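You operate a simulated robot arm through the tools that you are given. There is no shell and no other tool. Be economical: measure what you need, move in short steps, check, and stop when the job is done.

Carry out the task below with a simulated robot arm. There is one attempt and no reset: what you move stays moved.

Task
Turn the sink's water back on and run the blue tap briefly.
Fine: both taps were left open: close the red one and swing the spout over the drain before you open the yellow lever; close the blue one at the end.

Only the result counts: the job must be done as asked and must still hold three seconds after the hand-in. Knocking over, shifting, dropping, spilling or breaking anything else fails it.

Robot
A 7-joint arm with a two-finger parallel gripper, fixed in place. Base frame: the origin is at the foot of the arm, x ahead of it, y to its left, z up; the work surface is at about z = 0.66. Units: m, degrees, N and s.
With the tool pointing down near the work surface it reaches from about 0.12 to 0.66 m from the base axis. Its first joint turns from -66.0 to 66.0 degrees. Payload 2.4 kg.
Tool frame: the origin (TCP) lies between the finger pads and is the grasp point; the fingertips stand 0.03 m ahead of it; z points along the fingers, y is the line along which they close. Largest opening 0.094 m; finger width 0.028, thickness 0.01; the body of the gripper, 0.05 by 0.096 m, starts 0.055 m behind the TCP.
Orientation is that of the tool frame in the base frame, as a unit quaternion [x, y, z, w]. With the fingers straight down and closing along the base's y, the tool's x points along the base's -x, its y along +y and its z along -z.

Tools
- The arm moves only by the tool drive_tool. Its arguments are lists of equal length, an entry for each row: "dp": the shift along the tool's x, y, z in m, a list of three; "turn": the turn, a rotation vector about the tool's x, y, z in rad, a list of three; "jaw": the finger opening in m, from 0 to 0.094. In form: {"dp": [[dx, dy, dz], ...], "turn": [[wx, wy, wz], ...], "jaw": [jaw, ...]}. A call has 1 to 10 rows; each row shifts and turns the commanded pose from where the row before left it, along the tool's axes as they then stand. A row lasts 0.2 s, in which the tool goes at most 0.05 m and 8.6 degrees; a call with a longer step from one row to the next is refused whole, and so is a gripper value outside its range. A pose out of reach is approached as far as the arm can. The call stops where the force on the tool passes 40 N (or 10 N more than at its start, if that is more) or the arm is blocked; 0.2 s more then pass. Each finger travels about 0.153 m/s and halts on what it meets, pressing with about 45 N; the grip force reading is that of the motor and also rises with nothing between the fingers. The clock runs only during rows and for 0.2 s after the last one: add rows that do not move to give the fingers time. It gives the time, the measured TCP pose, the force on the tool (base axes), the opening and the grip force at its end, in the units of the frame above (readings bear some noise), with the torque about the TCP (base axes, N m) and any sound that the robot's microphone picked up.
- Cameras (640 x 400 px; columns grow to the right, rows downward): "scene" is fixed at [0.0495, 0.4811, 1.4584]; the picture's right is [-0.63, -0.78, 0.00], its down [-0.33, 0.27, -0.90] and it looks along [0.70, -0.57, -0.43] (base axes); focal length 323 px, centre (320, 200). "wrist" rides on the gripper at [0.076, 0.014, -0.102] in the tool frame; the picture's right is [-0.18, 0.98, 0.00], its down [-0.75, -0.14, -0.64] and it looks along [-0.63, -0.12, 0.77] (tool axes); focal length 243 px, centre (320, 200). There is no depth. A picture from a camera that has moved, and an enlarged one, comes with that camera's place and axes in the base frame and with its lens.
- camera(camera): a new picture of that camera. It takes no simulated time.
- inspect(camera, box): a new picture of the part [left, top, right, bottom] of that camera's present view, enlarged. It takes no simulated time.
- hand_in(): hands the job in; it is judged then, once.

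Work in short steps. Places have to be worked out from the pictures, the camera data and where the tool is seen: move nearer, look again, correct. Check each grasp and each placing, and mend what went wrong. You have 120 turns and 64 pictures in all, those below and enlarged ones among them. Open the gripper and draw the arm clear of the work before you hand the job in, unless the task says otherwise; then end with one line.

The tools are called after "Call:" by a JSON object that holds its "api" and its "payload". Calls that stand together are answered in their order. drive_tool: Moves the arm, as the interface text tells. Its arguments: {"type":"object","properties":{"dp":{"type":"array","items":{"type":"array","items":{"type":"number"}}},"turn":{"type":"array","items":{"type":"array","items":{"type":"number"}}},"jaw":{"type":"array","items":{"type":"number"}}},"required":["dp","turn","jaw"]} The other tools are called the same way: camera (camera) takes a picture; inspect (camera, box) takes an enlarged picture of a part of a camera's view; hand_in () hands the job in.

At the start:

```text
t: 0.0
position: [0.3482, -0.0282, 1.352]
orientation: [0.001, 1.0, -0.001, 0.001]
wrist_force: [0.0, -1.0, 0.2]
moment: [0.0, 0.0, -0.01]
opening: 0.0939
grip_force: 0.1
```

scene: 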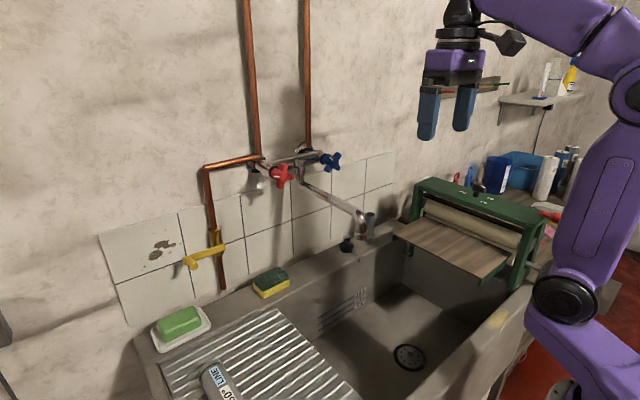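
wrist: 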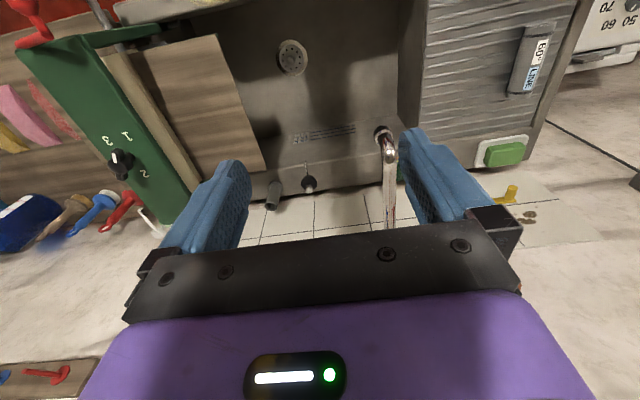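

I'll start by enlarging the tap area in the scene view to identify the handles, the spout and the yellow lever.

Call:
{"api": "inspect", "payload": {"camera": "scene", "box": [170, 120, 410, 270]}}

Call:
{"api": "inspect", "payload": {"camera": "wrist", "box": [240, 20, 560, 220]}}

```text
2.67 times, centred on (290, 195) of scene
camera zoom: at [0.0495, 0.4811, 1.4584], right [-0.63, -0.78, 0.0], down [-0.33, 0.27, -0.9], along [0.7, -0.57, -0.43], focal length 862 px, centre (400, 213)
```

zoom: 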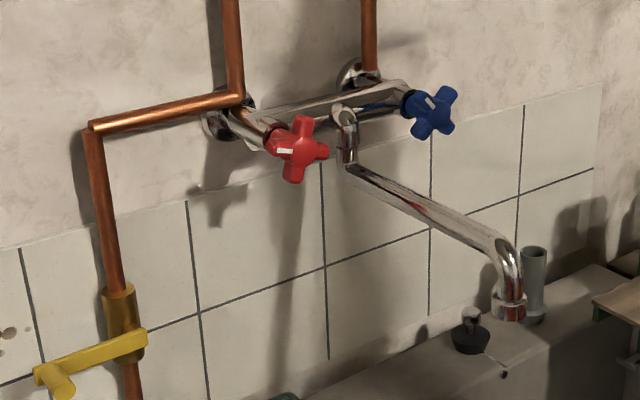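

```text
2.00 times, centred on (400, 120) of wrist
camera zoom: at [0.2718, -0.0147, 1.4536], right [0.18, 0.98, 0.0], down [0.75, -0.14, 0.64], along [0.63, -0.12, -0.77], focal length 485 px, centre (160, 360)
```

zoom: 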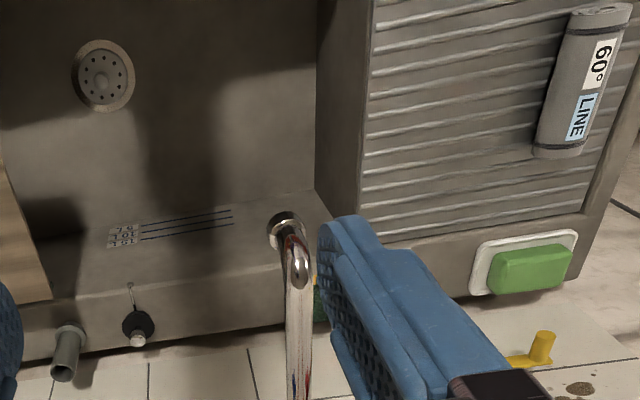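

Triangulating the two views gives these positions:

| Item | Position |
|---|---|
| Spout outlet | (0.45, 0.05, 1.10) |
| Spout pivot | about (0.656, 0.05) |
| Drain | (0.39, -0.12, 0.67) |
| Red handle | about (0.60, 0.136, 1.21) |
| Blue handle | about (0.60, -0.005, 1.21) |

I'll turn the tool to point at the wall (+x), up high and in front of the red tap.

Call:
{"api": "drive_tool", "payload": {"dp": [[-0.03, 0.016, 0], [-0.03, 0.016, 0], [-0.03, 0.016, 0], [0, 0.016, 0], [0, 0.016, 0], [0, 0.016, 0], [0, 0.016, 0], [0, 0.016, 0], [0, 0.016, 0], [0, 0.016, 0]], "turn": [[0, -0.149, 0], [0, -0.149, 0], [0, -0.149, 0], [0, -0.149, 0], [0, -0.149, 0], [0, -0.149, 0], [0, -0.149, 0], [0, -0.149, 0], [0, -0.149, 0], [0, -0.149, 0]], "jaw": [0.094, 0.094, 0.094, 0.094, 0.094, 0.094, 0.094, 0.094, 0.094, 0.094]}}

```text
t: 2.2
position: [0.4362, 0.1321, 1.3632]
orientation: [-0.001, 0.736, 0.003, 0.677]
wrist_force: [-0.1, -0.4, 0.5]
moment: [-0.04, 0.03, -0.01]
opening: 0.094
grip_force: 0.0
```

The tool now points nearly horizontal at the wall. I'll look from both cameras.

Call:
{"api": "camera", "payload": {"camera": "wrist"}}

Call:
{"api": "camera", "payload": {"camera": "scene"}}

```text
59 pictures are left
camera wrist: at [0.3281, 0.1466, 1.2959], right [0.01, 0.98, 0.19], down [-0.58, -0.15, 0.8], along [0.82, -0.12, 0.56], focal length 243 px, centre (320, 200)
```

wrist: 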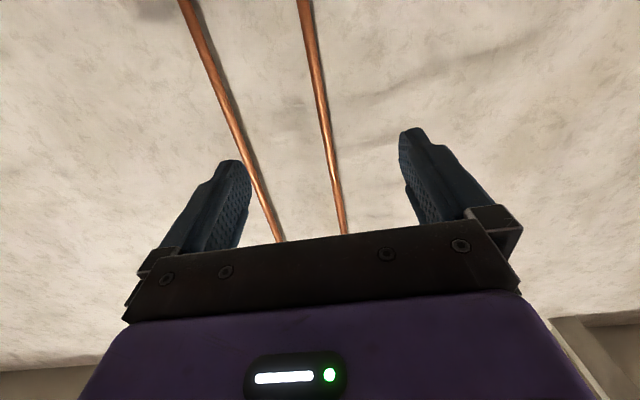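

```text
58 pictures are left
```

scene: 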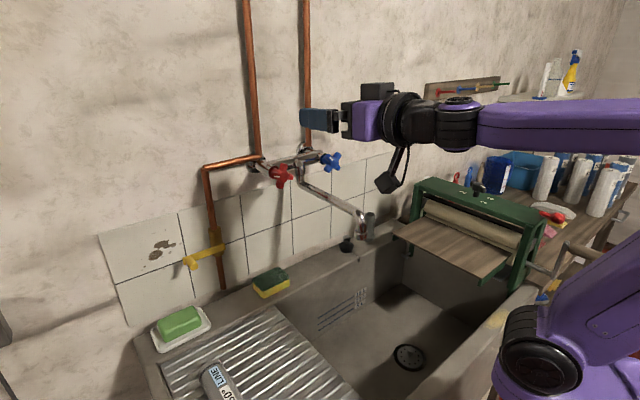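

The camera hangs below the gripper, where it would get near the spout and can't see the handles. I'll try rolling the tool 180° so it sits on top.

Call:
{"api": "drive_tool", "payload": {"dp": [[0, 0, 0], [0, 0, 0], [0, 0, 0], [0, 0, 0], [0, 0, 0], [0, 0, 0], [0, 0, 0], [0, 0, 0], [0, 0, 0], [0, 0, 0]], "turn": [[0, 0, 0.149], [0, 0, 0.149], [0, 0, 0.149], [0, 0, 0.149], [0, 0, 0.149], [0, 0, 0.149], [0, 0, 0.149], [0, 0, 0.149], [0, 0, 0.149], [0, 0, 0.149]], "jaw": [0.094, 0.094, 0.094, 0.094, 0.094, 0.094, 0.094, 0.094, 0.094, 0.094]}}

Call:
{"api": "drive_tool", "payload": {"dp": [[0, 0, 0], [0, 0, 0], [0, 0, 0], [0, 0, 0], [0, 0, 0], [0, 0, 0], [0, 0, 0], [0, 0, 0], [0, 0, 0], [0, 0, 0]], "turn": [[0, 0, 0.149], [0, 0, 0.149], [0, 0, 0.149], [0, 0, 0.149], [0, 0, 0.149], [0, 0, 0.149], [0, 0, 0.149], [0, 0, 0.149], [0, 0, 0.149], [0, 0, 0.149]], "jaw": [0.094, 0.094, 0.094, 0.094, 0.094, 0.094, 0.094, 0.094, 0.094, 0.094]}}

```text
t: 4.4
position: [0.4207, 0.1143, 1.3632]
orientation: [0.5, 0.539, 0.461, 0.497]
wrist_force: [-0.7, 1.1, 0.3]
moment: [0.03, -0.03, 0.0]
opening: 0.0937
grip_force: 0.1
out of reach, approached as far as the arm can: row 10
```

```text
t: 6.6
position: [0.4118, 0.1036, 1.3629]
orientation: [0.732, 0.058, 0.676, 0.053]
wrist_force: [-0.2, -0.6, 0.5]
moment: [0.0, -0.02, 0.01]
opening: 0.094
grip_force: 0.0
out of reach, approached as far as the arm can: row 1
```

The roll worked: tool x now points up, about 9° short of vertical. I'll finish the last bit and look.

Call:
{"api": "drive_tool", "payload": {"dp": [[0, 0, 0], [0, 0, 0]], "turn": [[0, 0, 0.14], [0, 0, 0.018]], "jaw": [0.094, 0.094]}}

Call:
{"api": "camera", "payload": {"camera": "wrist"}}

```text
t: 7.2
position: [0.4134, 0.1036, 1.3642]
orientation: [0.735, 0.0, 0.678, 0.001]
wrist_force: [-0.2, -0.2, -0.1]
moment: [0.0, 0.01, 0.01]
opening: 0.0943
grip_force: 0.1
```

```text
57 pictures are left
camera wrist: at [0.3173, 0.0902, 1.4479], right [-0.01, -0.98, -0.18], down [-0.7, 0.14, -0.7], along [0.71, 0.12, -0.69], focal length 243 px, centre (320, 200)
```

wrist: 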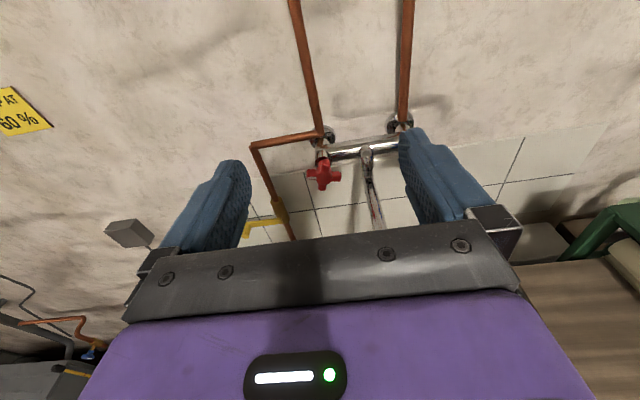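

Now I get a useful upright view. There's a yellow sign on the left that may matter, so I'll read it and zoom in on the handle.

Call:
{"api": "inspect", "payload": {"camera": "wrist", "box": [0, 70, 80, 150]}}

Call:
{"api": "inspect", "payload": {"camera": "wrist", "box": [240, 110, 420, 240]}}

```text
5.00 times, centred on (40, 110) of wrist
camera zoom: at [0.3173, 0.0902, 1.4479], right [-0.01, -0.98, -0.18], down [-0.7, 0.14, -0.7], along [0.71, 0.12, -0.69], focal length 1213 px, centre (1720, 650)
```

zoom: 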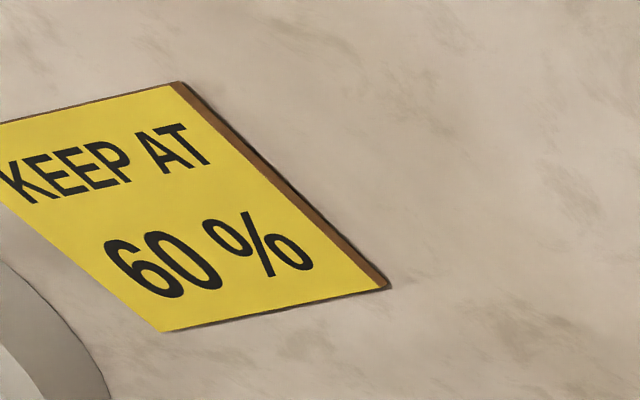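

```text
3.08 times, centred on (330, 175) of wrist
camera zoom: at [0.3173, 0.0902, 1.4479], right [-0.01, -0.98, -0.18], down [-0.7, 0.14, -0.7], along [0.71, 0.12, -0.69], focal length 746 px, centre (289, 277)
```

zoom: 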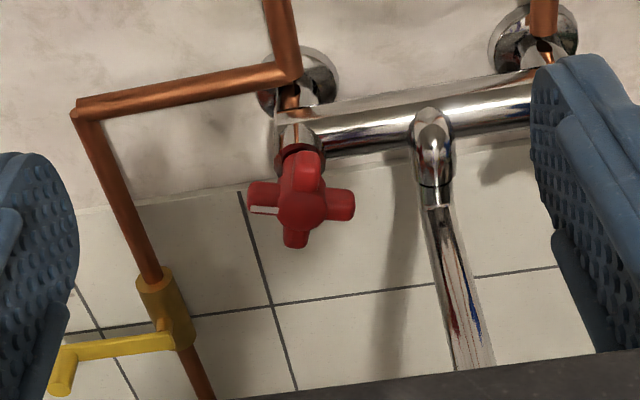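

The sign looks unrelated to the sink. The red handle's face is at about (0.625, 0.124, 1.197), roughly 0.058 across, with its white mark pointing left, and the tap axis runs along x. Closing is clockwise seen from the front, which is +z roll, so I'll first roll back 90° to get room, levelling the tool as I go.

Call:
{"api": "drive_tool", "payload": {"dp": [[0, 0, 0], [0, 0, 0], [0, 0, 0], [0, 0, 0], [0, 0, 0], [0, 0, 0], [0, 0, 0], [0, 0, 0], [0, 0, 0], [0, 0, 0]], "turn": [[0, 0.08, 0], [0, 0, -0.149], [0, 0, -0.149], [0, 0, -0.149], [0, 0, -0.149], [0, 0, -0.149], [0, 0, -0.149], [0, 0, -0.149], [0, 0, -0.149], [0, 0, -0.149]], "jaw": [0.094, 0.094, 0.094, 0.094, 0.094, 0.094, 0.094, 0.094, 0.094, 0.094]}}

Call:
{"api": "drive_tool", "payload": {"dp": [[0, 0, 0], [0.02, 0, 0], [0, -0.04, 0], [0, -0.04, 0], [0, -0.04, 0], [0, -0.04, 0]], "turn": [[0, 0, -0.149], [0, 0, -0.08], [0, 0, 0], [0, 0, 0], [0, 0, 0], [0, 0, 0]], "jaw": [0.094, 0.094, 0.094, 0.094, 0.094, 0.094]}}

Call:
{"api": "camera", "payload": {"camera": "wrist"}}

Call:
{"api": "camera", "payload": {"camera": "scene"}}

```text
t: 9.4
position: [0.4127, 0.1046, 1.3635]
orientation: [0.552, 0.441, 0.553, 0.441]
wrist_force: [0.8, 0.3, -0.3]
moment: [0.01, 0.01, -0.02]
opening: 0.0939
grip_force: 0.1
```

```text
t: 10.8
position: [0.4426, 0.1255, 1.2239]
orientation: [0.499, 0.501, 0.5, 0.5]
wrist_force: [0.1, -0.9, -1.1]
moment: [0.0, -0.04, 0.03]
opening: 0.0938
grip_force: 0.0
out of reach, approached as far as the arm can: row 4, 5, 6
```

```text
54 pictures are left
camera wrist: at [0.3404, 0.2018, 1.2379], right [0.0, -0.18, 0.98], down [-0.64, -0.76, -0.14], along [0.77, -0.63, -0.12], focal length 243 px, centre (320, 200)
```

wrist: 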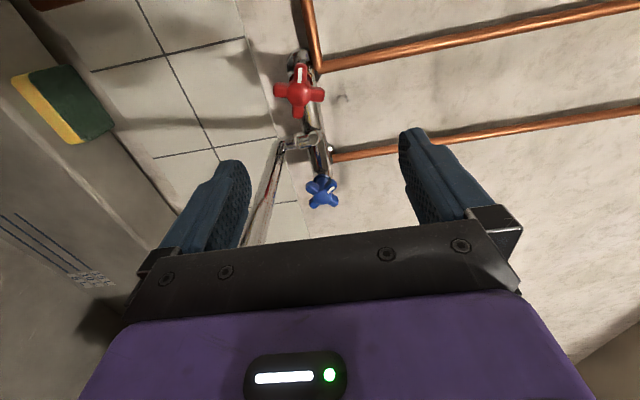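

```text
53 pictures are left
```

scene: 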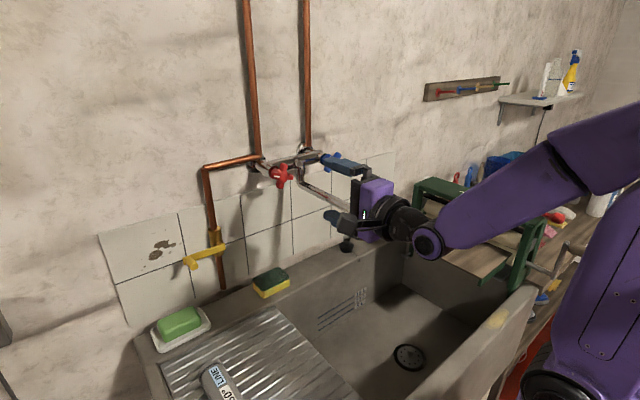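

Moving in should ease the reach limit, since the arm is folded up close here. I'll zoom in on both handles to compare their marks.

Call:
{"api": "inspect", "payload": {"camera": "wrist", "box": [250, 40, 370, 220]}}

```text
2.22 times, centred on (310, 130) of wrist
camera zoom: at [0.3404, 0.2018, 1.2379], right [0.0, -0.18, 0.98], down [-0.64, -0.76, -0.14], along [0.77, -0.63, -0.12], focal length 539 px, centre (342, 356)
```

zoom: 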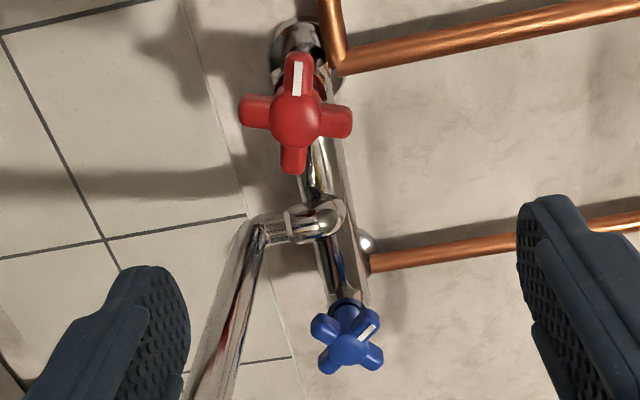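

Both handles agree with the earlier estimate: red at (0.625, 0.1257, 1.199) and blue at (0.625, -0.027, 1.198). Red's mark points left and blue's points up-left, so closed may be mark-up. I'll move forward and check the reading.

Call:
{"api": "drive_tool", "payload": {"dp": [[0, 0, 0.03], [0, 0, 0.03], [0, 0, 0.03]], "turn": [[0, 0, 0], [0, 0, 0], [0, 0, 0]], "jaw": [0.094, 0.094, 0.094]}}

```text
t: 11.6
position: [0.5297, 0.1238, 1.2231]
orientation: [0.5, 0.5, 0.499, 0.5]
wrist_force: [0.1, 0.0, -0.4]
moment: [0.0, 0.0, 0.03]
opening: 0.094
grip_force: 0.1
```

The commanded pose follows the measured one. Next I'll lower to z = 1.199 and advance to x ≈ 0.612, with one finger above the handle and one below.

Call:
{"api": "drive_tool", "payload": {"dp": [[0, -0.024, 0], [0, 0, 0.02], [0, 0, 0.02], [0, 0, 0.02], [0, 0, 0.02]], "turn": [[0, 0, 0], [0, 0, 0], [0, 0, 0], [0, 0, 0], [0, 0, 0]], "jaw": [0.094, 0.094, 0.094, 0.094, 0.094]}}

Call:
{"api": "camera", "payload": {"camera": "wrist"}}

Call:
{"api": "inspect", "payload": {"camera": "scene", "box": [170, 100, 410, 250]}}

```text
t: 12.8
position: [0.611, 0.1232, 1.1985]
orientation: [0.5, 0.5, 0.5, 0.501]
wrist_force: [0.4, 0.3, 0.0]
moment: [0.0, -0.01, 0.0]
opening: 0.0943
grip_force: 0.1
```

```text
51 pictures are left
camera wrist: at [0.5091, 0.2001, 1.2122], right [0.0, -0.18, 0.98], down [-0.64, -0.75, -0.14], along [0.77, -0.63, -0.12], focal length 243 px, centre (320, 200)
```

wrist: 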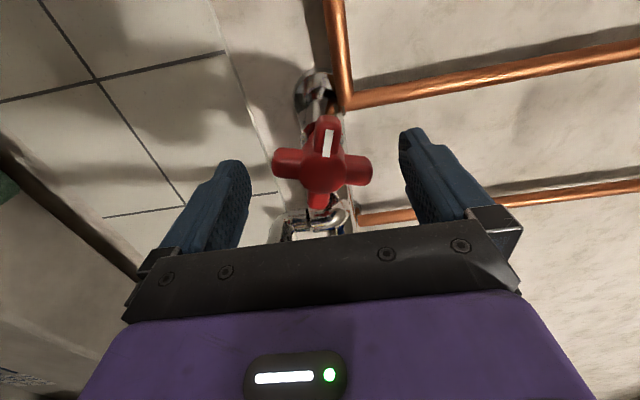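

```text
2.67 times, centred on (290, 175) of scene
camera zoom: at [0.0495, 0.4811, 1.4584], right [-0.63, -0.78, 0.0], down [-0.33, 0.27, -0.9], along [0.7, -0.57, -0.43], focal length 862 px, centre (400, 267)
```

zoom: 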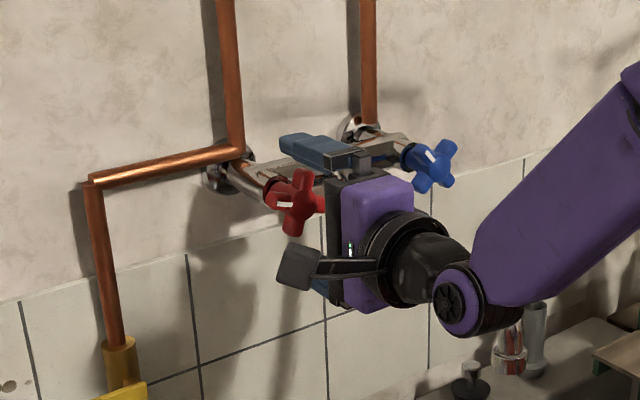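

The handle's centre works out at x ≈ 0.63, z ≈ 1.199, so it sits between the fingers. I'll go in 8 mm more and close.

Call:
{"api": "drive_tool", "payload": {"dp": [[0.001, 0, 0.009], [0, 0, 0], [0, 0, 0], [0, 0, 0]], "turn": [[0, 0, 0], [0, 0, 0], [0, 0, 0], [0, 0, 0]], "jaw": [0.094, 0.066, 0.04, 0.04]}}

```text
t: 13.8
position: [0.6193, 0.1256, 1.1999]
orientation: [0.498, 0.499, 0.502, 0.502]
wrist_force: [4.2, 1.2, 10.4]
moment: [0.0, 0.5, -0.15]
opening: 0.0592
grip_force: 44.7
```

I have it, at an opening of 0.059 with 45 N of grip. I'll roll clockwise (+z) in steps.

Call:
{"api": "drive_tool", "payload": {"dp": [[0, 0, 0], [0, 0, 0], [0, 0, 0], [0, 0, 0]], "turn": [[0, 0, 0.1], [0, 0, 0.1], [0, 0, 0.1], [0, 0, 0.1]], "jaw": [0.03, 0.03, 0.03, 0.03]}}

```text
t: 14.8
position: [0.6205, 0.126, 1.2004]
orientation: [0.589, 0.391, 0.59, 0.39]
wrist_force: [19.3, 2.3, 13.9]
moment: [0.0, 0.19, -0.44]
opening: 0.0593
grip_force: 45.0
```

It has turned 23° with little torque. I'll continue.

Call:
{"api": "drive_tool", "payload": {"dp": [[0, 0, 0], [0, 0, 0], [0, 0, 0], [0, 0, 0], [0, 0, 0]], "turn": [[0, 0, 0.1], [0, 0, 0.1], [0, 0, 0.1], [0, 0, 0.1], [0, 0, 0.1]], "jaw": [0.03, 0.03, 0.03, 0.03, 0.03]}}

Call:
{"api": "camera", "payload": {"camera": "wrist"}}

```text
t: 16.0
position: [0.6192, 0.1255, 1.2001]
orientation: [0.667, 0.232, 0.669, 0.233]
wrist_force: [23.1, -1.5, 15.2]
moment: [-0.01, 1.02, 0.38]
opening: 0.0595
grip_force: 44.8
```

```text
49 pictures are left
camera wrist: at [0.5178, 0.1614, 1.2682], right [0.0, -0.88, 0.47], down [-0.64, -0.36, -0.68], along [0.77, -0.3, -0.57], focal length 243 px, centre (320, 200)
```

wrist: 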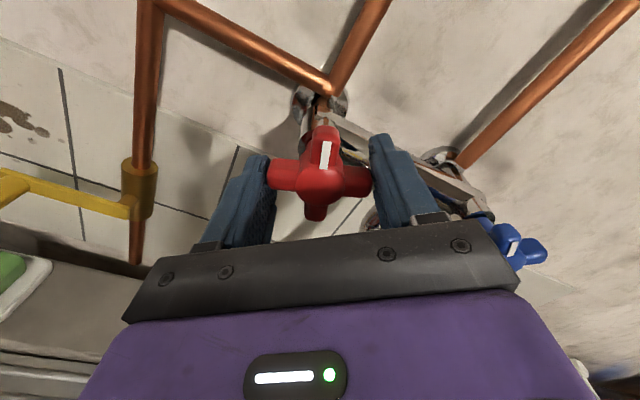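

The handle turns with the gripper and its mark is moving toward up. I'll keep going, watching the x moment for a stop.

Call:
{"api": "drive_tool", "payload": {"dp": [[0, 0, 0], [0, 0, 0], [0, 0, 0], [0, 0, 0]], "turn": [[0, 0, 0.1], [0, 0, 0.1], [0, 0, 0.1], [0, 0, 0.1]], "jaw": [0.03, 0.03, 0.03, 0.03]}}

Call:
{"api": "drive_tool", "payload": {"dp": [[0, 0, 0], [0, 0, 0], [0, 0, 0]], "turn": [[0, 0, 0.1], [0, 0, 0.1], [0, 0, 0.07]], "jaw": [0.03, 0.03, 0.03]}}

```text
t: 17.0
position: [0.6206, 0.124, 1.1992]
orientation: [0.7, 0.094, 0.702, 0.097]
wrist_force: [18.4, -7.6, 13.1]
moment: [-1.22, -0.16, 0.07]
opening: 0.0594
grip_force: 44.6
```

```text
t: 17.8
position: [0.6186, 0.1241, 1.1988]
orientation: [0.707, -0.001, 0.707, -0.001]
wrist_force: [2.6, -7.9, 10.2]
moment: [0.03, -0.01, -0.63]
opening: 0.0576
grip_force: 44.8
```

The moment rose to -1.2 and then dropped while the opening changed, so the fingers may have slipped against a stop. I'll check.

Call:
{"api": "camera", "payload": {"camera": "wrist"}}

Call:
{"api": "inspect", "payload": {"camera": "scene", "box": [210, 120, 370, 220]}}

```text
48 pictures are left
camera wrist: at [0.5171, 0.1107, 1.2748], right [0.0, -0.98, -0.19], down [-0.64, 0.14, -0.75], along [0.77, 0.12, -0.63], focal length 243 px, centre (320, 200)
```

wrist: 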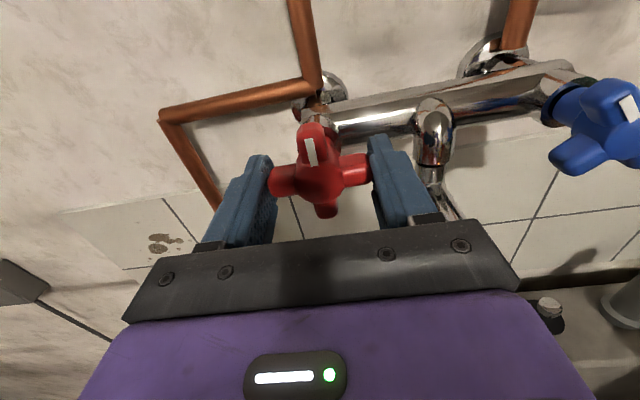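

```text
4.00 times, centred on (290, 170) of scene
camera zoom: at [0.0494, 0.4807, 1.4585], right [-0.63, -0.78, 0.0], down [-0.33, 0.27, -0.9], along [0.7, -0.57, -0.43], focal length 1293 px, centre (440, 320)
```

zoom: 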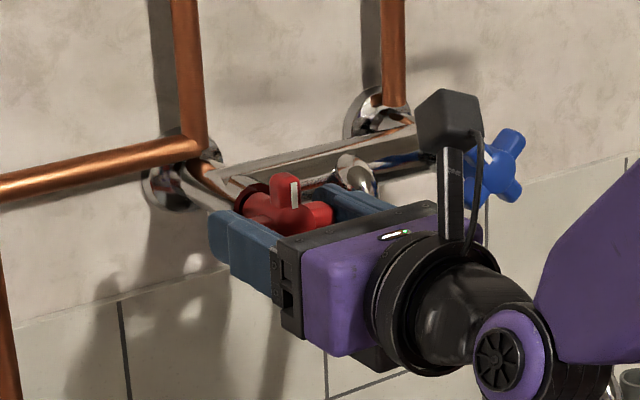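

The mark is now nearly up and the handle sits a few degrees behind the gripper. One more small clockwise nudge will tell me whether it's against a stop.

Call:
{"api": "drive_tool", "payload": {"dp": [[0, 0, 0], [0, 0, 0]], "turn": [[0, 0, 0.07], [0, 0, 0.07]], "jaw": [0.03, 0.03]}}

Call:
{"api": "inspect", "payload": {"camera": "wrist", "box": [200, 80, 460, 240]}}

```text
t: 18.4
position: [0.6197, 0.1248, 1.1997]
orientation: [0.704, -0.042, 0.707, -0.044]
wrist_force: [4.8, -12.4, 17.2]
moment: [-4.21, 0.02, 0.33]
opening: 0.0587
grip_force: 45.2
```

```text
2.46 times, centred on (330, 160) of wrist
camera zoom: at [0.5167, 0.1016, 1.2732], right [0.0, -0.95, -0.3], down [-0.64, 0.23, -0.73], along [0.77, 0.19, -0.61], focal length 597 px, centre (295, 298)
```

zoom: 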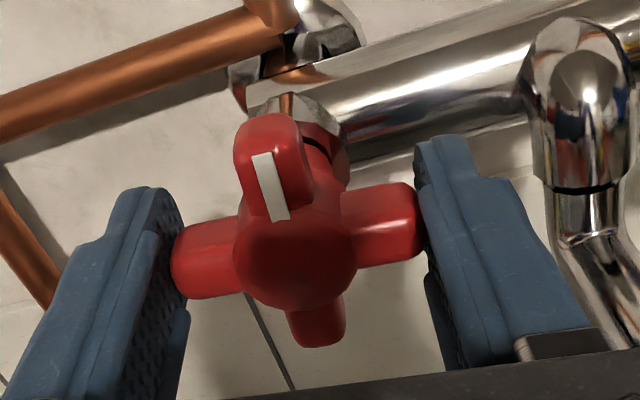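

A moment of -4.2 N·m means a hard stop, with the mark pointing up, so red is closed. I'll relax the twist slightly, open and back off.

Call:
{"api": "drive_tool", "payload": {"dp": [[0, 0, 0], [0, 0, 0], [0, 0, 0], [0, 0, 0], [0, 0, -0.03], [0, 0, -0.03], [0, 0, -0.02]], "turn": [[0, 0, -0.05], [0, 0, -0.03], [0, 0, 0], [0, 0, 0], [0, 0, 0], [0, 0, 0], [0, 0, 0]], "jaw": [0.03, 0.06, 0.08, 0.08, 0.08, 0.08, 0.08]}}

Call:
{"api": "camera", "payload": {"camera": "wrist"}}

```text
t: 20.0
position: [0.5373, 0.1262, 1.1974]
orientation: [0.707, -0.02, 0.707, -0.021]
wrist_force: [-0.5, -0.9, -0.1]
moment: [0.04, -0.04, -0.03]
opening: 0.0802
grip_force: 0.1
```

```text
45 pictures are left
camera wrist: at [0.4355, 0.1075, 1.2732], right [0.0, -0.97, -0.24], down [-0.64, 0.18, -0.74], along [0.77, 0.15, -0.62], focal length 243 px, centre (320, 200)
```

wrist: 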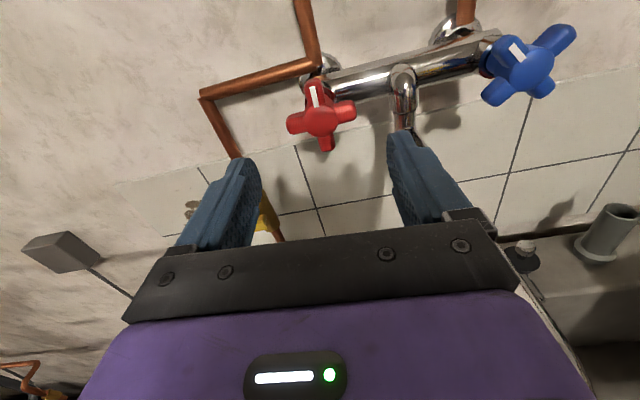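

Red is closed with its mark up. Next is the spout: I'll raise the tool, centre it over y ≈ 0.05, pitch down about 60° and look before straddling the tube.

Call:
{"api": "drive_tool", "payload": {"dp": [[0.04, 0, -0.01], [0.04, 0, -0.01], [0.03, 0.025, -0.01], [0, 0.025, 0], [0, 0.025, 0]], "turn": [[0, 0, -0.06], [0, 0, 0], [0, 0, 0], [0, 0, 0], [0, 0, 0]], "jaw": [0.07, 0.07, 0.07, 0.07, 0.07]}}

Call:
{"api": "drive_tool", "payload": {"dp": [[0, 0, 0], [0, 0, 0], [0, 0, 0], [0, 0, 0], [0, 0, 0], [0, 0, 0], [0, 0, 0]], "turn": [[0, -0.149, 0], [0, -0.149, 0], [0, -0.149, 0], [0, -0.149, 0], [0, -0.149, 0], [0, -0.149, 0], [0, -0.149, 0]], "jaw": [0.06, 0.06, 0.06, 0.06, 0.06, 0.06, 0.06]}}

Call:
{"api": "camera", "payload": {"camera": "wrist"}}

Call:
{"api": "camera", "payload": {"camera": "scene"}}

```text
t: 21.2
position: [0.5086, 0.0489, 1.3105]
orientation: [0.708, 0.003, 0.707, 0.001]
wrist_force: [-0.6, -0.6, -0.1]
moment: [-0.02, 0.0, 0.01]
opening: 0.0701
grip_force: 0.1
```

```text
t: 22.8
position: [0.5112, 0.0508, 1.3091]
orientation: [0.966, 0.001, 0.26, 0.002]
wrist_force: [-0.5, -0.4, -0.8]
moment: [0.02, 0.01, 0.03]
opening: 0.0601
grip_force: 0.1
out of reach, approached as far as the arm can: row 2
```

```text
44 pictures are left
camera wrist: at [0.5269, 0.0368, 1.4362], right [-0.16, -0.98, -0.09], down [-0.97, 0.14, 0.18], along [-0.16, 0.11, -0.98], focal length 243 px, centre (320, 200)
```

wrist: 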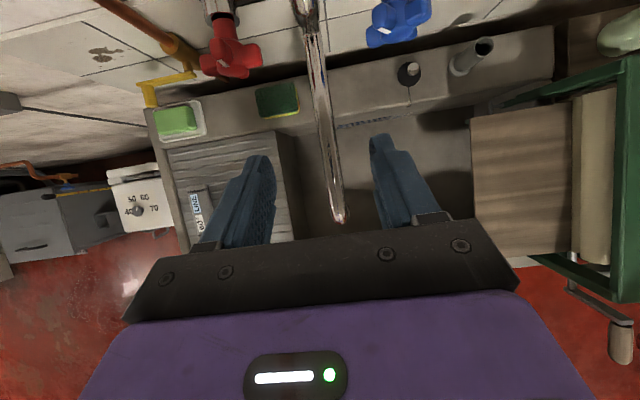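

```text
43 pictures are left
```

scene: 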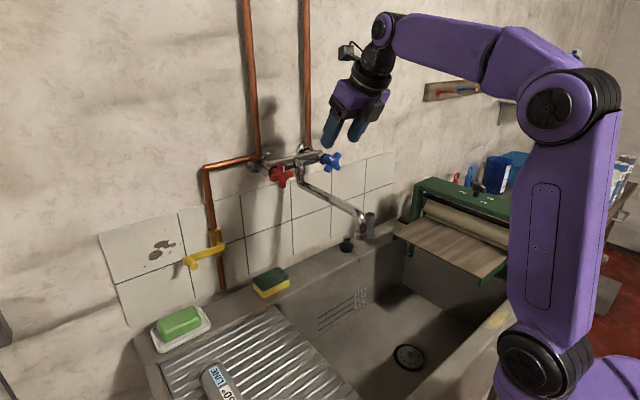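

The fingers already straddle the spout line at y = 0.05. I'll lower straight down to z ≈ 1.155.

Call:
{"api": "drive_tool", "payload": {"dp": [[-0.0193, 0, 0.0333], [-0.0193, 0, 0.0333], [-0.0193, 0, 0.0333], [-0.0193, 0, 0.0333]], "turn": [[0, 0, 0], [0, 0, 0], [0, 0, 0], [0, 0, 0]], "jaw": [0.06, 0.06, 0.06, 0.06]}}

Call:
{"api": "camera", "payload": {"camera": "wrist"}}

Call:
{"api": "inspect", "payload": {"camera": "scene", "box": [230, 110, 430, 260]}}

```text
t: 23.8
position: [0.5107, 0.0517, 1.1534]
orientation: [0.966, 0.0, 0.26, 0.002]
wrist_force: [0.4, 0.2, -0.2]
moment: [0.0, 0.0, 0.03]
opening: 0.06
grip_force: 0.0
```

```text
42 pictures are left
camera wrist: at [0.5265, 0.0373, 1.2802], right [-0.16, -0.98, -0.09], down [-0.97, 0.14, 0.17], along [-0.16, 0.12, -0.98], focal length 243 px, centre (320, 200)
```

wrist: 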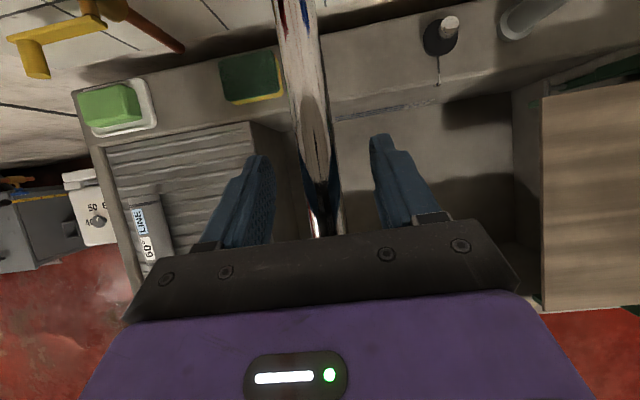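

```text
2.67 times, centred on (330, 185) of scene
camera zoom: at [0.0495, 0.4811, 1.4584], right [-0.63, -0.78, 0.0], down [-0.33, 0.27, -0.9], along [0.7, -0.57, -0.43], focal length 862 px, centre (293, 240)
```

zoom: 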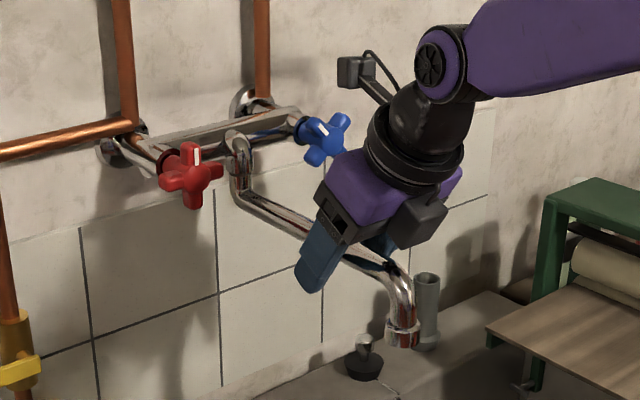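

The tube is straddled cleanly. I'll push sideways toward the drain (-y) in small steps.

Call:
{"api": "drive_tool", "payload": {"dp": [[0, 0.015, 0], [0, 0.013, 0], [0, 0.013, 0], [0, 0.013, 0], [0, 0.013, 0], [0, 0.013, 0]], "turn": [[0, 0, 0], [0, 0, 0], [0, 0, 0], [0, 0, 0], [0, 0, 0], [0, 0, 0]], "jaw": [0.06, 0.06, 0.06, 0.06, 0.06, 0.06]}}

Call:
{"api": "camera", "payload": {"camera": "wrist"}}

```text
t: 25.2
position: [0.5124, -0.0294, 1.1557]
orientation: [0.966, 0.001, 0.26, 0.0]
wrist_force: [-0.4, -0.4, 0.2]
moment: [-0.02, 0.01, -0.01]
opening: 0.0601
grip_force: 0.3
```

```text
40 pictures are left
camera wrist: at [0.5271, -0.0437, 1.2821], right [-0.16, -0.98, -0.09], down [-0.97, 0.14, 0.18], along [-0.16, 0.12, -0.98], focal length 243 px, centre (320, 200)
```

wrist: 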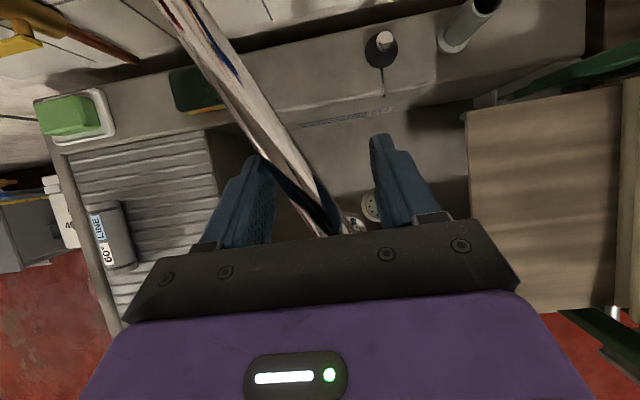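

It swings easily and is about two-thirds of the way. I'll push another 28 mm slowly so it doesn't overrun.

Call:
{"api": "drive_tool", "payload": {"dp": [[0, 0.007, 0], [0, 0.007, 0], [0, 0.006, 0], [0, 0.005, 0], [0, 0.003, 0]], "turn": [[0, 0, 0], [0, 0, 0], [0, 0, 0], [0, 0, 0], [0, 0, 0]], "jaw": [0.06, 0.06, 0.06, 0.06, 0.06]}}

Call:
{"api": "drive_tool", "payload": {"dp": [[0.0193, 0, -0.0333], [0.0193, 0, -0.0333], [0.0193, 0, -0.0333], [0.0193, 0, -0.0333]], "turn": [[0, 0, 0], [0, 0, 0], [0, 0, 0], [0, 0, 0]], "jaw": [0.06, 0.06, 0.06, 0.06]}}

Call:
{"api": "camera", "payload": {"camera": "wrist"}}

Call:
{"api": "camera", "payload": {"camera": "scene"}}

```text
t: 26.4
position: [0.5115, -0.0575, 1.1557]
orientation: [0.966, 0.0, 0.26, 0.001]
wrist_force: [-0.2, -0.2, 0.7]
moment: [0.03, -0.04, 0.04]
opening: 0.0603
grip_force: 0.3
```

```text
t: 27.4
position: [0.5112, -0.0572, 1.3126]
orientation: [0.965, 0.001, 0.26, 0.002]
wrist_force: [-0.5, 0.0, 0.0]
moment: [0.03, 0.08, 0.02]
opening: 0.0602
grip_force: 0.1
```

```text
39 pictures are left
camera wrist: at [0.5263, -0.0721, 1.4385], right [-0.16, -0.98, -0.09], down [-0.97, 0.14, 0.18], along [-0.16, 0.12, -0.98], focal length 243 px, centre (320, 200)
```

wrist: 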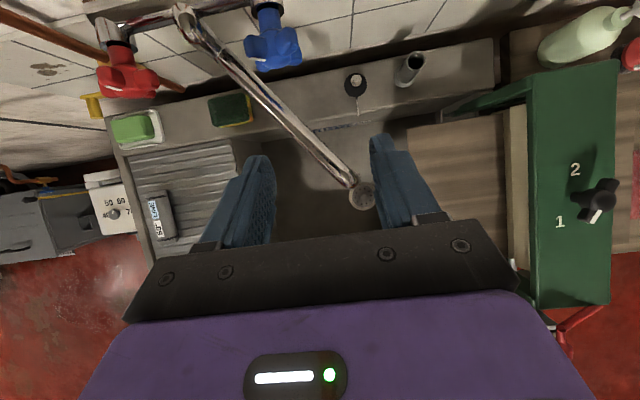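

```text
38 pictures are left
```

scene: 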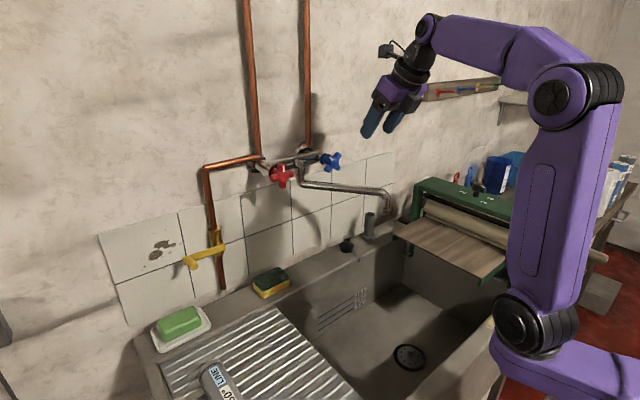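

The spout now points about 35°, while the drain bears about 30–31° from the pivot. I'll straddle it again and nudge it back a few degrees.

Call:
{"api": "drive_tool", "payload": {"dp": [[-0.0193, 0, 0.0333], [-0.0193, 0, 0.0333], [-0.0193, 0, 0.0333], [-0.0193, 0, 0.0333], [0, -0.008, 0], [0, -0.008, 0], [0, -0.005, 0], [0, -0.003, 0]], "turn": [[0, 0, 0], [0, 0, 0], [0, 0, 0], [0, 0, 0], [0, 0, 0], [0, 0, 0], [0, 0, 0], [0, 0, 0]], "jaw": [0.06, 0.06, 0.06, 0.06, 0.06, 0.06, 0.06, 0.06]}}

Call:
{"api": "drive_tool", "payload": {"dp": [[0.0193, 0, -0.0333], [0.0193, 0, -0.0333], [0.0193, 0, -0.0333], [0.0193, 0, -0.0333]], "turn": [[0, 0, 0], [0, 0, 0], [0, 0, 0], [0, 0, 0]], "jaw": [0.06, 0.06, 0.06, 0.06]}}

Call:
{"api": "camera", "payload": {"camera": "wrist"}}

```text
t: 29.2
position: [0.5117, -0.0341, 1.1556]
orientation: [0.965, 0.0, 0.26, 0.001]
wrist_force: [0.2, -1.2, 0.3]
moment: [-0.05, -0.04, 0.04]
opening: 0.0601
grip_force: 0.0
```

```text
t: 30.2
position: [0.5124, -0.0329, 1.3107]
orientation: [0.966, 0.001, 0.26, 0.002]
wrist_force: [-0.6, 0.9, 0.7]
moment: [0.01, 0.03, 0.01]
opening: 0.0599
grip_force: 0.2
```

```text
37 pictures are left
camera wrist: at [0.5267, -0.0466, 1.437], right [-0.16, -0.98, -0.09], down [-0.97, 0.14, 0.18], along [-0.16, 0.12, -0.98], focal length 243 px, centre (320, 200)
```

wrist: 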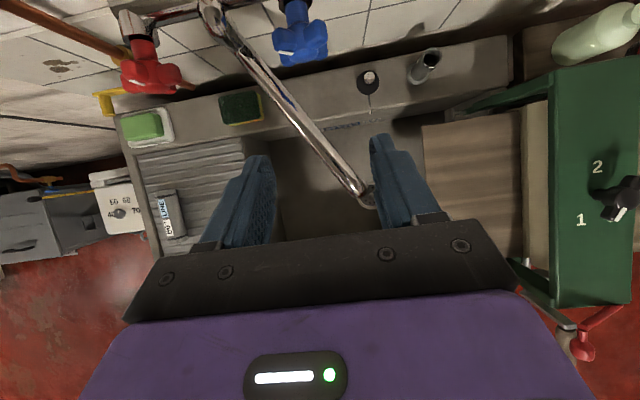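

The spout outlet is now at (0.478, -0.062), bearing 30.8° straight toward the drain. Next is the yellow lever: I'll move left, pitch back up, and get a closer view.

Call:
{"api": "drive_tool", "payload": {"dp": [[0, -0.04, 0], [0, -0.04, 0], [0, -0.04, 0], [0, -0.04, 0], [0, -0.04, 0], [0, -0.04, 0], [0, -0.04, 0], [0, -0.04, 0]], "turn": [[0, 0.1, 0], [0, 0.1, 0], [0, 0.1, 0], [0, 0.1, 0], [0, 0.1, 0], [0, 0.1, 0], [0, 0.1, 0], [0, 0.1, 0]], "jaw": [0.06, 0.06, 0.06, 0.06, 0.06, 0.06, 0.06, 0.06]}}

Call:
{"api": "camera", "payload": {"camera": "wrist"}}

Call:
{"api": "inspect", "payload": {"camera": "scene", "box": [160, 200, 260, 300]}}

```text
t: 32.0
position: [0.5129, 0.1569, 1.298]
orientation: [0.786, 0.011, 0.618, -0.001]
wrist_force: [-0.5, -0.3, -1.1]
moment: [0.07, -0.03, 0.01]
opening: 0.0599
grip_force: 0.1
out of reach, approached as far as the arm can: row 4, 5, 6, 7, 8
```

```text
36 pictures are left
camera wrist: at [0.4322, 0.1434, 1.3961], right [-0.02, -0.99, -0.17], down [-0.8, 0.12, -0.58], along [0.59, 0.12, -0.8], focal length 243 px, centre (320, 200)
```

wrist: 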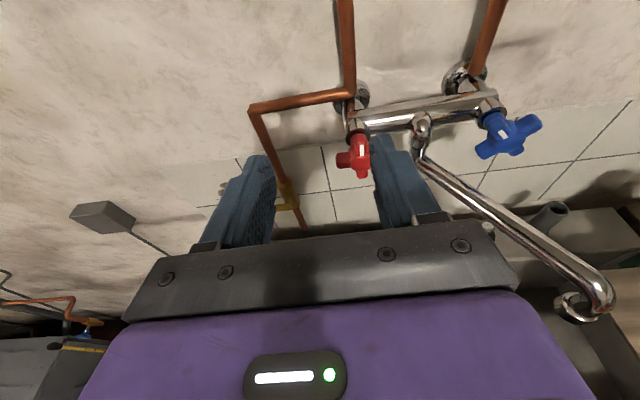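

```text
4.00 times, centred on (210, 250) of scene
camera zoom: at [0.0495, 0.481, 1.4583], right [-0.63, -0.78, 0.0], down [-0.33, 0.27, -0.9], along [0.7, -0.57, -0.43], focal length 1293 px, centre (760, 0)
```

zoom: 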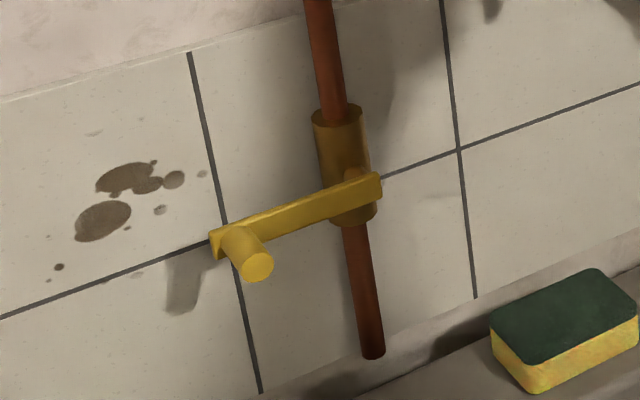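

Reach to the left is limited while the tool points straight at the wall. Yawing the tool left toward the lever should free it, so I'll do that while shifting left.

Call:
{"api": "drive_tool", "payload": {"dp": [[0, 0, -0.02], [0, 0, -0.02], [0, 0, 0], [0, -0.03, 0], [0, -0.03, 0], [0, -0.03, 0]], "turn": [[0.14, 0, 0], [0.14, 0, 0], [0.14, 0, 0], [0, 0, 0], [0, 0, 0], [0, 0, 0]], "jaw": [0.06, 0.06, 0.06, 0.06, 0.06, 0.06]}}

Call:
{"api": "camera", "payload": {"camera": "wrist"}}

Call:
{"api": "camera", "payload": {"camera": "scene"}}

```text
t: 33.4
position: [0.4396, 0.2351, 1.315]
orientation: [0.771, 0.129, 0.603, -0.162]
wrist_force: [-0.3, 0.7, 0.0]
moment: [0.0, 0.05, -0.02]
opening: 0.0599
grip_force: 0.0
```

```text
34 pictures are left
camera wrist: at [0.3724, 0.1812, 1.4098], right [0.34, -0.9, -0.27], down [-0.81, -0.13, -0.58], along [0.48, 0.42, -0.77], focal length 243 px, centre (320, 200)
```

wrist: 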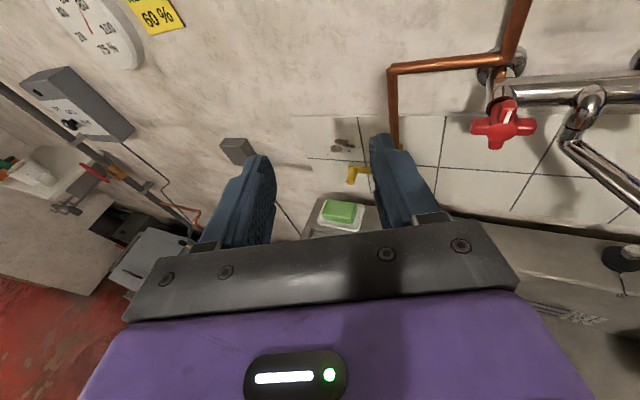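

```text
33 pictures are left
```

scene: 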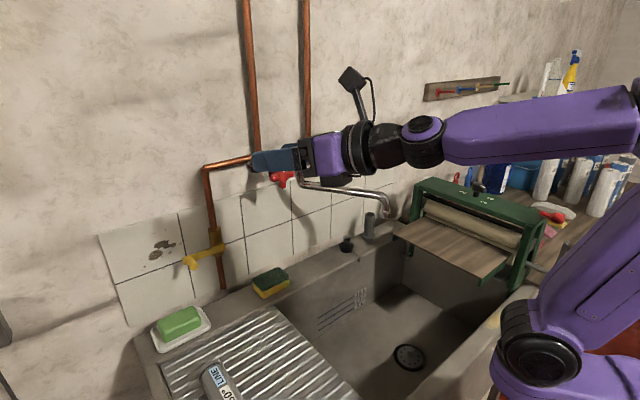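

The arm reaches fine now. I'll zoom in on the lever from the wrist to triangulate the knob.

Call:
{"api": "inspect", "payload": {"camera": "wrist", "box": [310, 110, 430, 220]}}

```text
3.64 times, centred on (370, 165) of wrist
camera zoom: at [0.3724, 0.1812, 1.4098], right [0.34, -0.9, -0.27], down [-0.81, -0.13, -0.58], along [0.48, 0.42, -0.77], focal length 882 px, centre (138, 327)
```

zoom: 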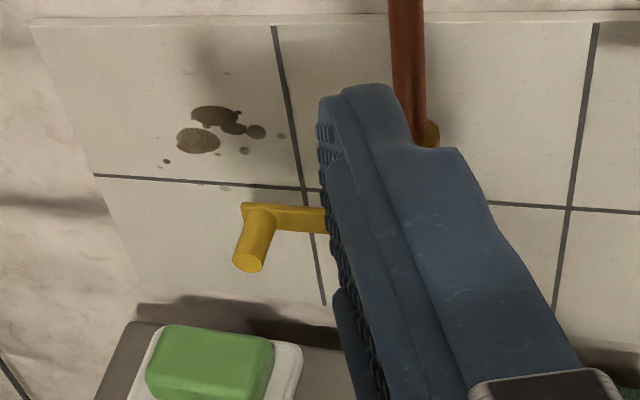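

From two views:

| Item | Position |
|---|---|
| Knob tip | about (0.666, 0.337, 1.026) |
| Knob root | x ≈ 0.71 |
| Lever pivot | about (0.715, 0.259, 1.018) |

So it's a horizontal lever of about 0.079 m. I'll level the tool, close the fingers and approach above and in front of the knob.

Call:
{"api": "drive_tool", "payload": {"dp": [[0, 0, 0], [0, 0, 0], [-0.035, 0, 0.02], [-0.035, 0, 0.02], [-0.035, 0, 0.02], [-0.035, 0, 0.02], [-0.035, 0, 0.02], [-0.025, 0, 0.02]], "turn": [[0, 0.112, 0], [0, 0.112, 0], [0, 0, 0], [0, 0, 0], [0, 0, 0], [0, 0, 0], [0, 0, 0], [0, 0, 0]], "jaw": [0.04, 0.02, 0.0, 0.0, 0.0, 0.0, 0.0, 0.0]}}

Call:
{"api": "camera", "payload": {"camera": "wrist"}}

```text
t: 35.2
position: [0.5398, 0.3005, 1.1134]
orientation: [0.698, 0.11, 0.685, -0.176]
wrist_force: [-0.9, -0.4, 0.1]
moment: [-0.02, -0.01, 0.0]
opening: 0.0
grip_force: 32.5
```

```text
31 pictures are left
camera wrist: at [0.4548, 0.24, 1.1882], right [0.38, -0.88, -0.28], down [-0.67, -0.06, -0.74], along [0.63, 0.47, -0.62], focal length 243 px, centre (320, 200)
```

wrist: 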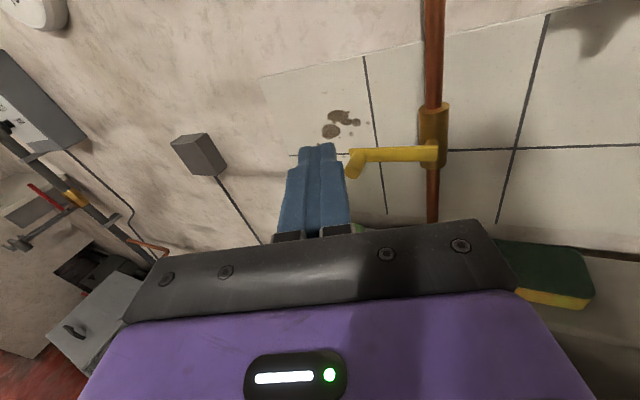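

The lever view is consistent: knob axis at y ≈ 0.342, z ≈ 1.026, and pivot at y ≈ 0.261, z ≈ 1.02. I'll place the closed fingertips about 15 mm above the knob.

Call:
{"api": "drive_tool", "payload": {"dp": [[-0.011, 0.023, 0.03], [-0.012, 0, 0.03], [-0.012, 0, 0.035], [-0.011, 0, 0.034]], "turn": [[0, 0, 0], [0, 0, 0], [0, 0, 0], [0, 0, 0]], "jaw": [0, 0, 0, 0]}}

Call:
{"api": "camera", "payload": {"camera": "wrist"}}

Call:
{"api": "inspect", "payload": {"camera": "scene", "box": [140, 180, 300, 300]}}

```text
t: 36.2
position: [0.6666, 0.3363, 1.0671]
orientation: [0.698, 0.111, 0.685, -0.176]
wrist_force: [0.1, -0.2, -0.3]
moment: [0.01, -0.03, 0.02]
opening: 0.0
grip_force: 32.9
```

```text
30 pictures are left
camera wrist: at [0.5825, 0.2753, 1.1407], right [0.38, -0.88, -0.28], down [-0.67, -0.06, -0.74], along [0.63, 0.47, -0.62], focal length 243 px, centre (320, 200)
```

wrist: 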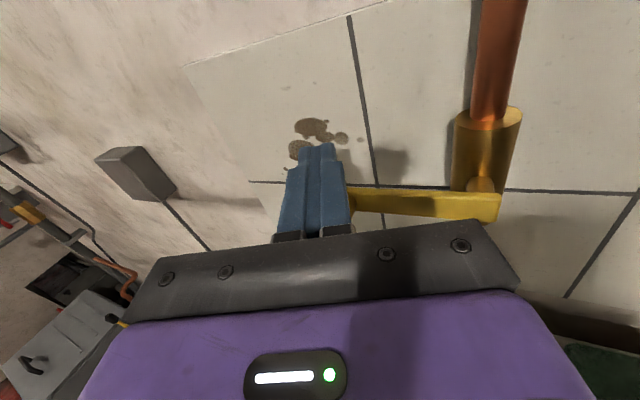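

```text
3.33 times, centred on (220, 240) of scene
camera zoom: at [0.0495, 0.481, 1.4583], right [-0.63, -0.78, 0.0], down [-0.33, 0.27, -0.9], along [0.7, -0.57, -0.43], focal length 1077 px, centre (653, 67)
```

zoom: 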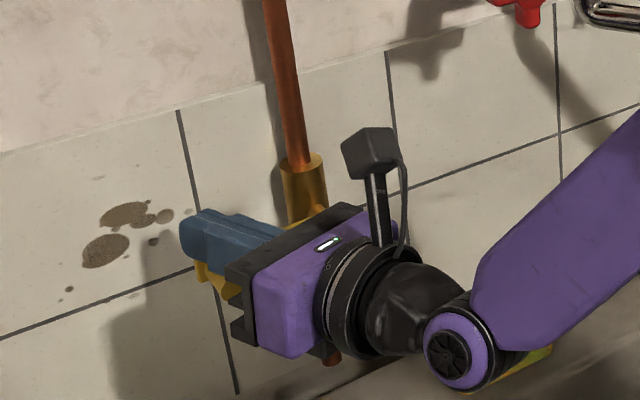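

The fingertips sit above the knob. I'll push down gently and watch the force.

Call:
{"api": "drive_tool", "payload": {"dp": [[-0.01, 0, 0], [-0.01, 0, 0], [-0.01, 0, 0], [-0.01, 0, 0]], "turn": [[0, 0, 0], [0, 0, 0], [0, 0, 0], [0, 0, 0]], "jaw": [0, 0, 0, 0]}}

Call:
{"api": "camera", "payload": {"camera": "wrist"}}

```text
t: 36.9
position: [0.6682, 0.3366, 1.0585]
orientation: [0.687, 0.106, 0.697, -0.179]
wrist_force: [1.3, 0.1, 6.7]
moment: [-0.03, -0.03, 0.01]
opening: 0.0
grip_force: 32.5
stopped in row 3: the force on the tool passed its limit at 47 N (the readings are from after the stop); the commanded pose is now the measured one
```

```text
28 pictures are left
camera wrist: at [0.5816, 0.2758, 1.1293], right [0.39, -0.88, -0.28], down [-0.65, -0.04, -0.76], along [0.65, 0.48, -0.59], focal length 243 px, centre (320, 200)
```

wrist: 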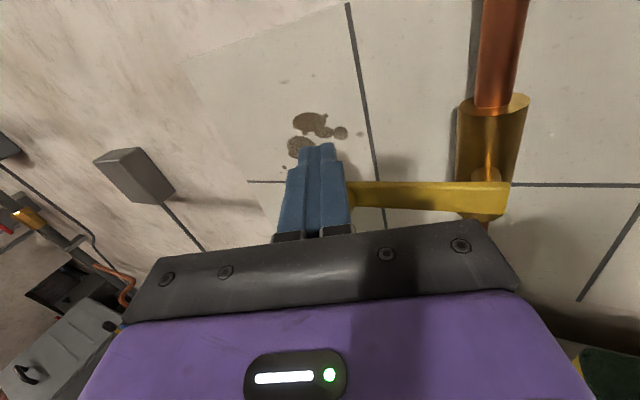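

It stopped at 47 N with the lever unmoved, so down is the closed stop and the lever opens upward. I'll back out, drop below the knob and come back in under it.

Call:
{"api": "drive_tool", "payload": {"dp": [[0.008, 0, 0], [0, 0, -0.03], [0, 0, -0.035], [-0.04, 0, 0], [-0.037, 0, 0]], "turn": [[0, -0.034, 0], [0, 0, 0], [0, 0, 0], [0, 0, 0], [0, 0, 0]], "jaw": [0, 0, 0, 0, 0]}}

Call:
{"api": "camera", "payload": {"camera": "wrist"}}

Call:
{"api": "camera", "payload": {"camera": "scene"}}

```text
t: 38.1
position: [0.6052, 0.3145, 0.9866]
orientation: [0.7, 0.11, 0.683, -0.178]
wrist_force: [0.5, 0.1, -0.6]
moment: [-0.02, 0.02, -0.02]
opening: 0.0003
grip_force: 33.1
```

```text
27 pictures are left
camera wrist: at [0.5218, 0.2554, 1.0625], right [0.38, -0.88, -0.28], down [-0.68, -0.06, -0.73], along [0.63, 0.47, -0.62], focal length 243 px, centre (320, 200)
```

wrist: 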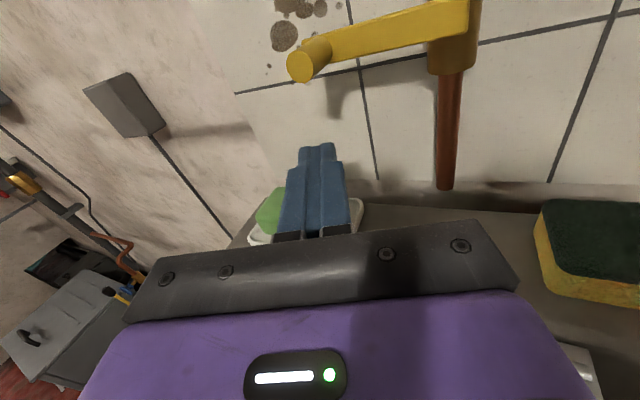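

```text
26 pictures are left
```

scene: 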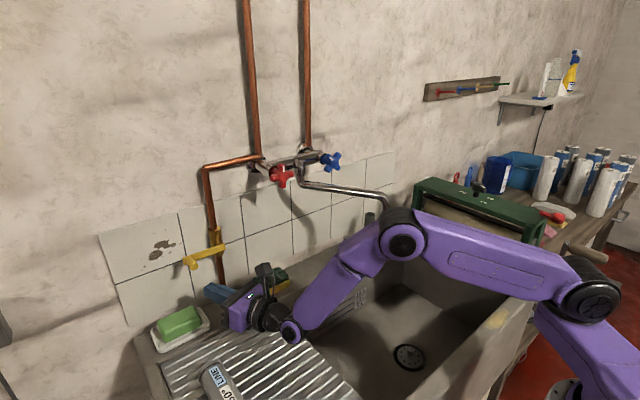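

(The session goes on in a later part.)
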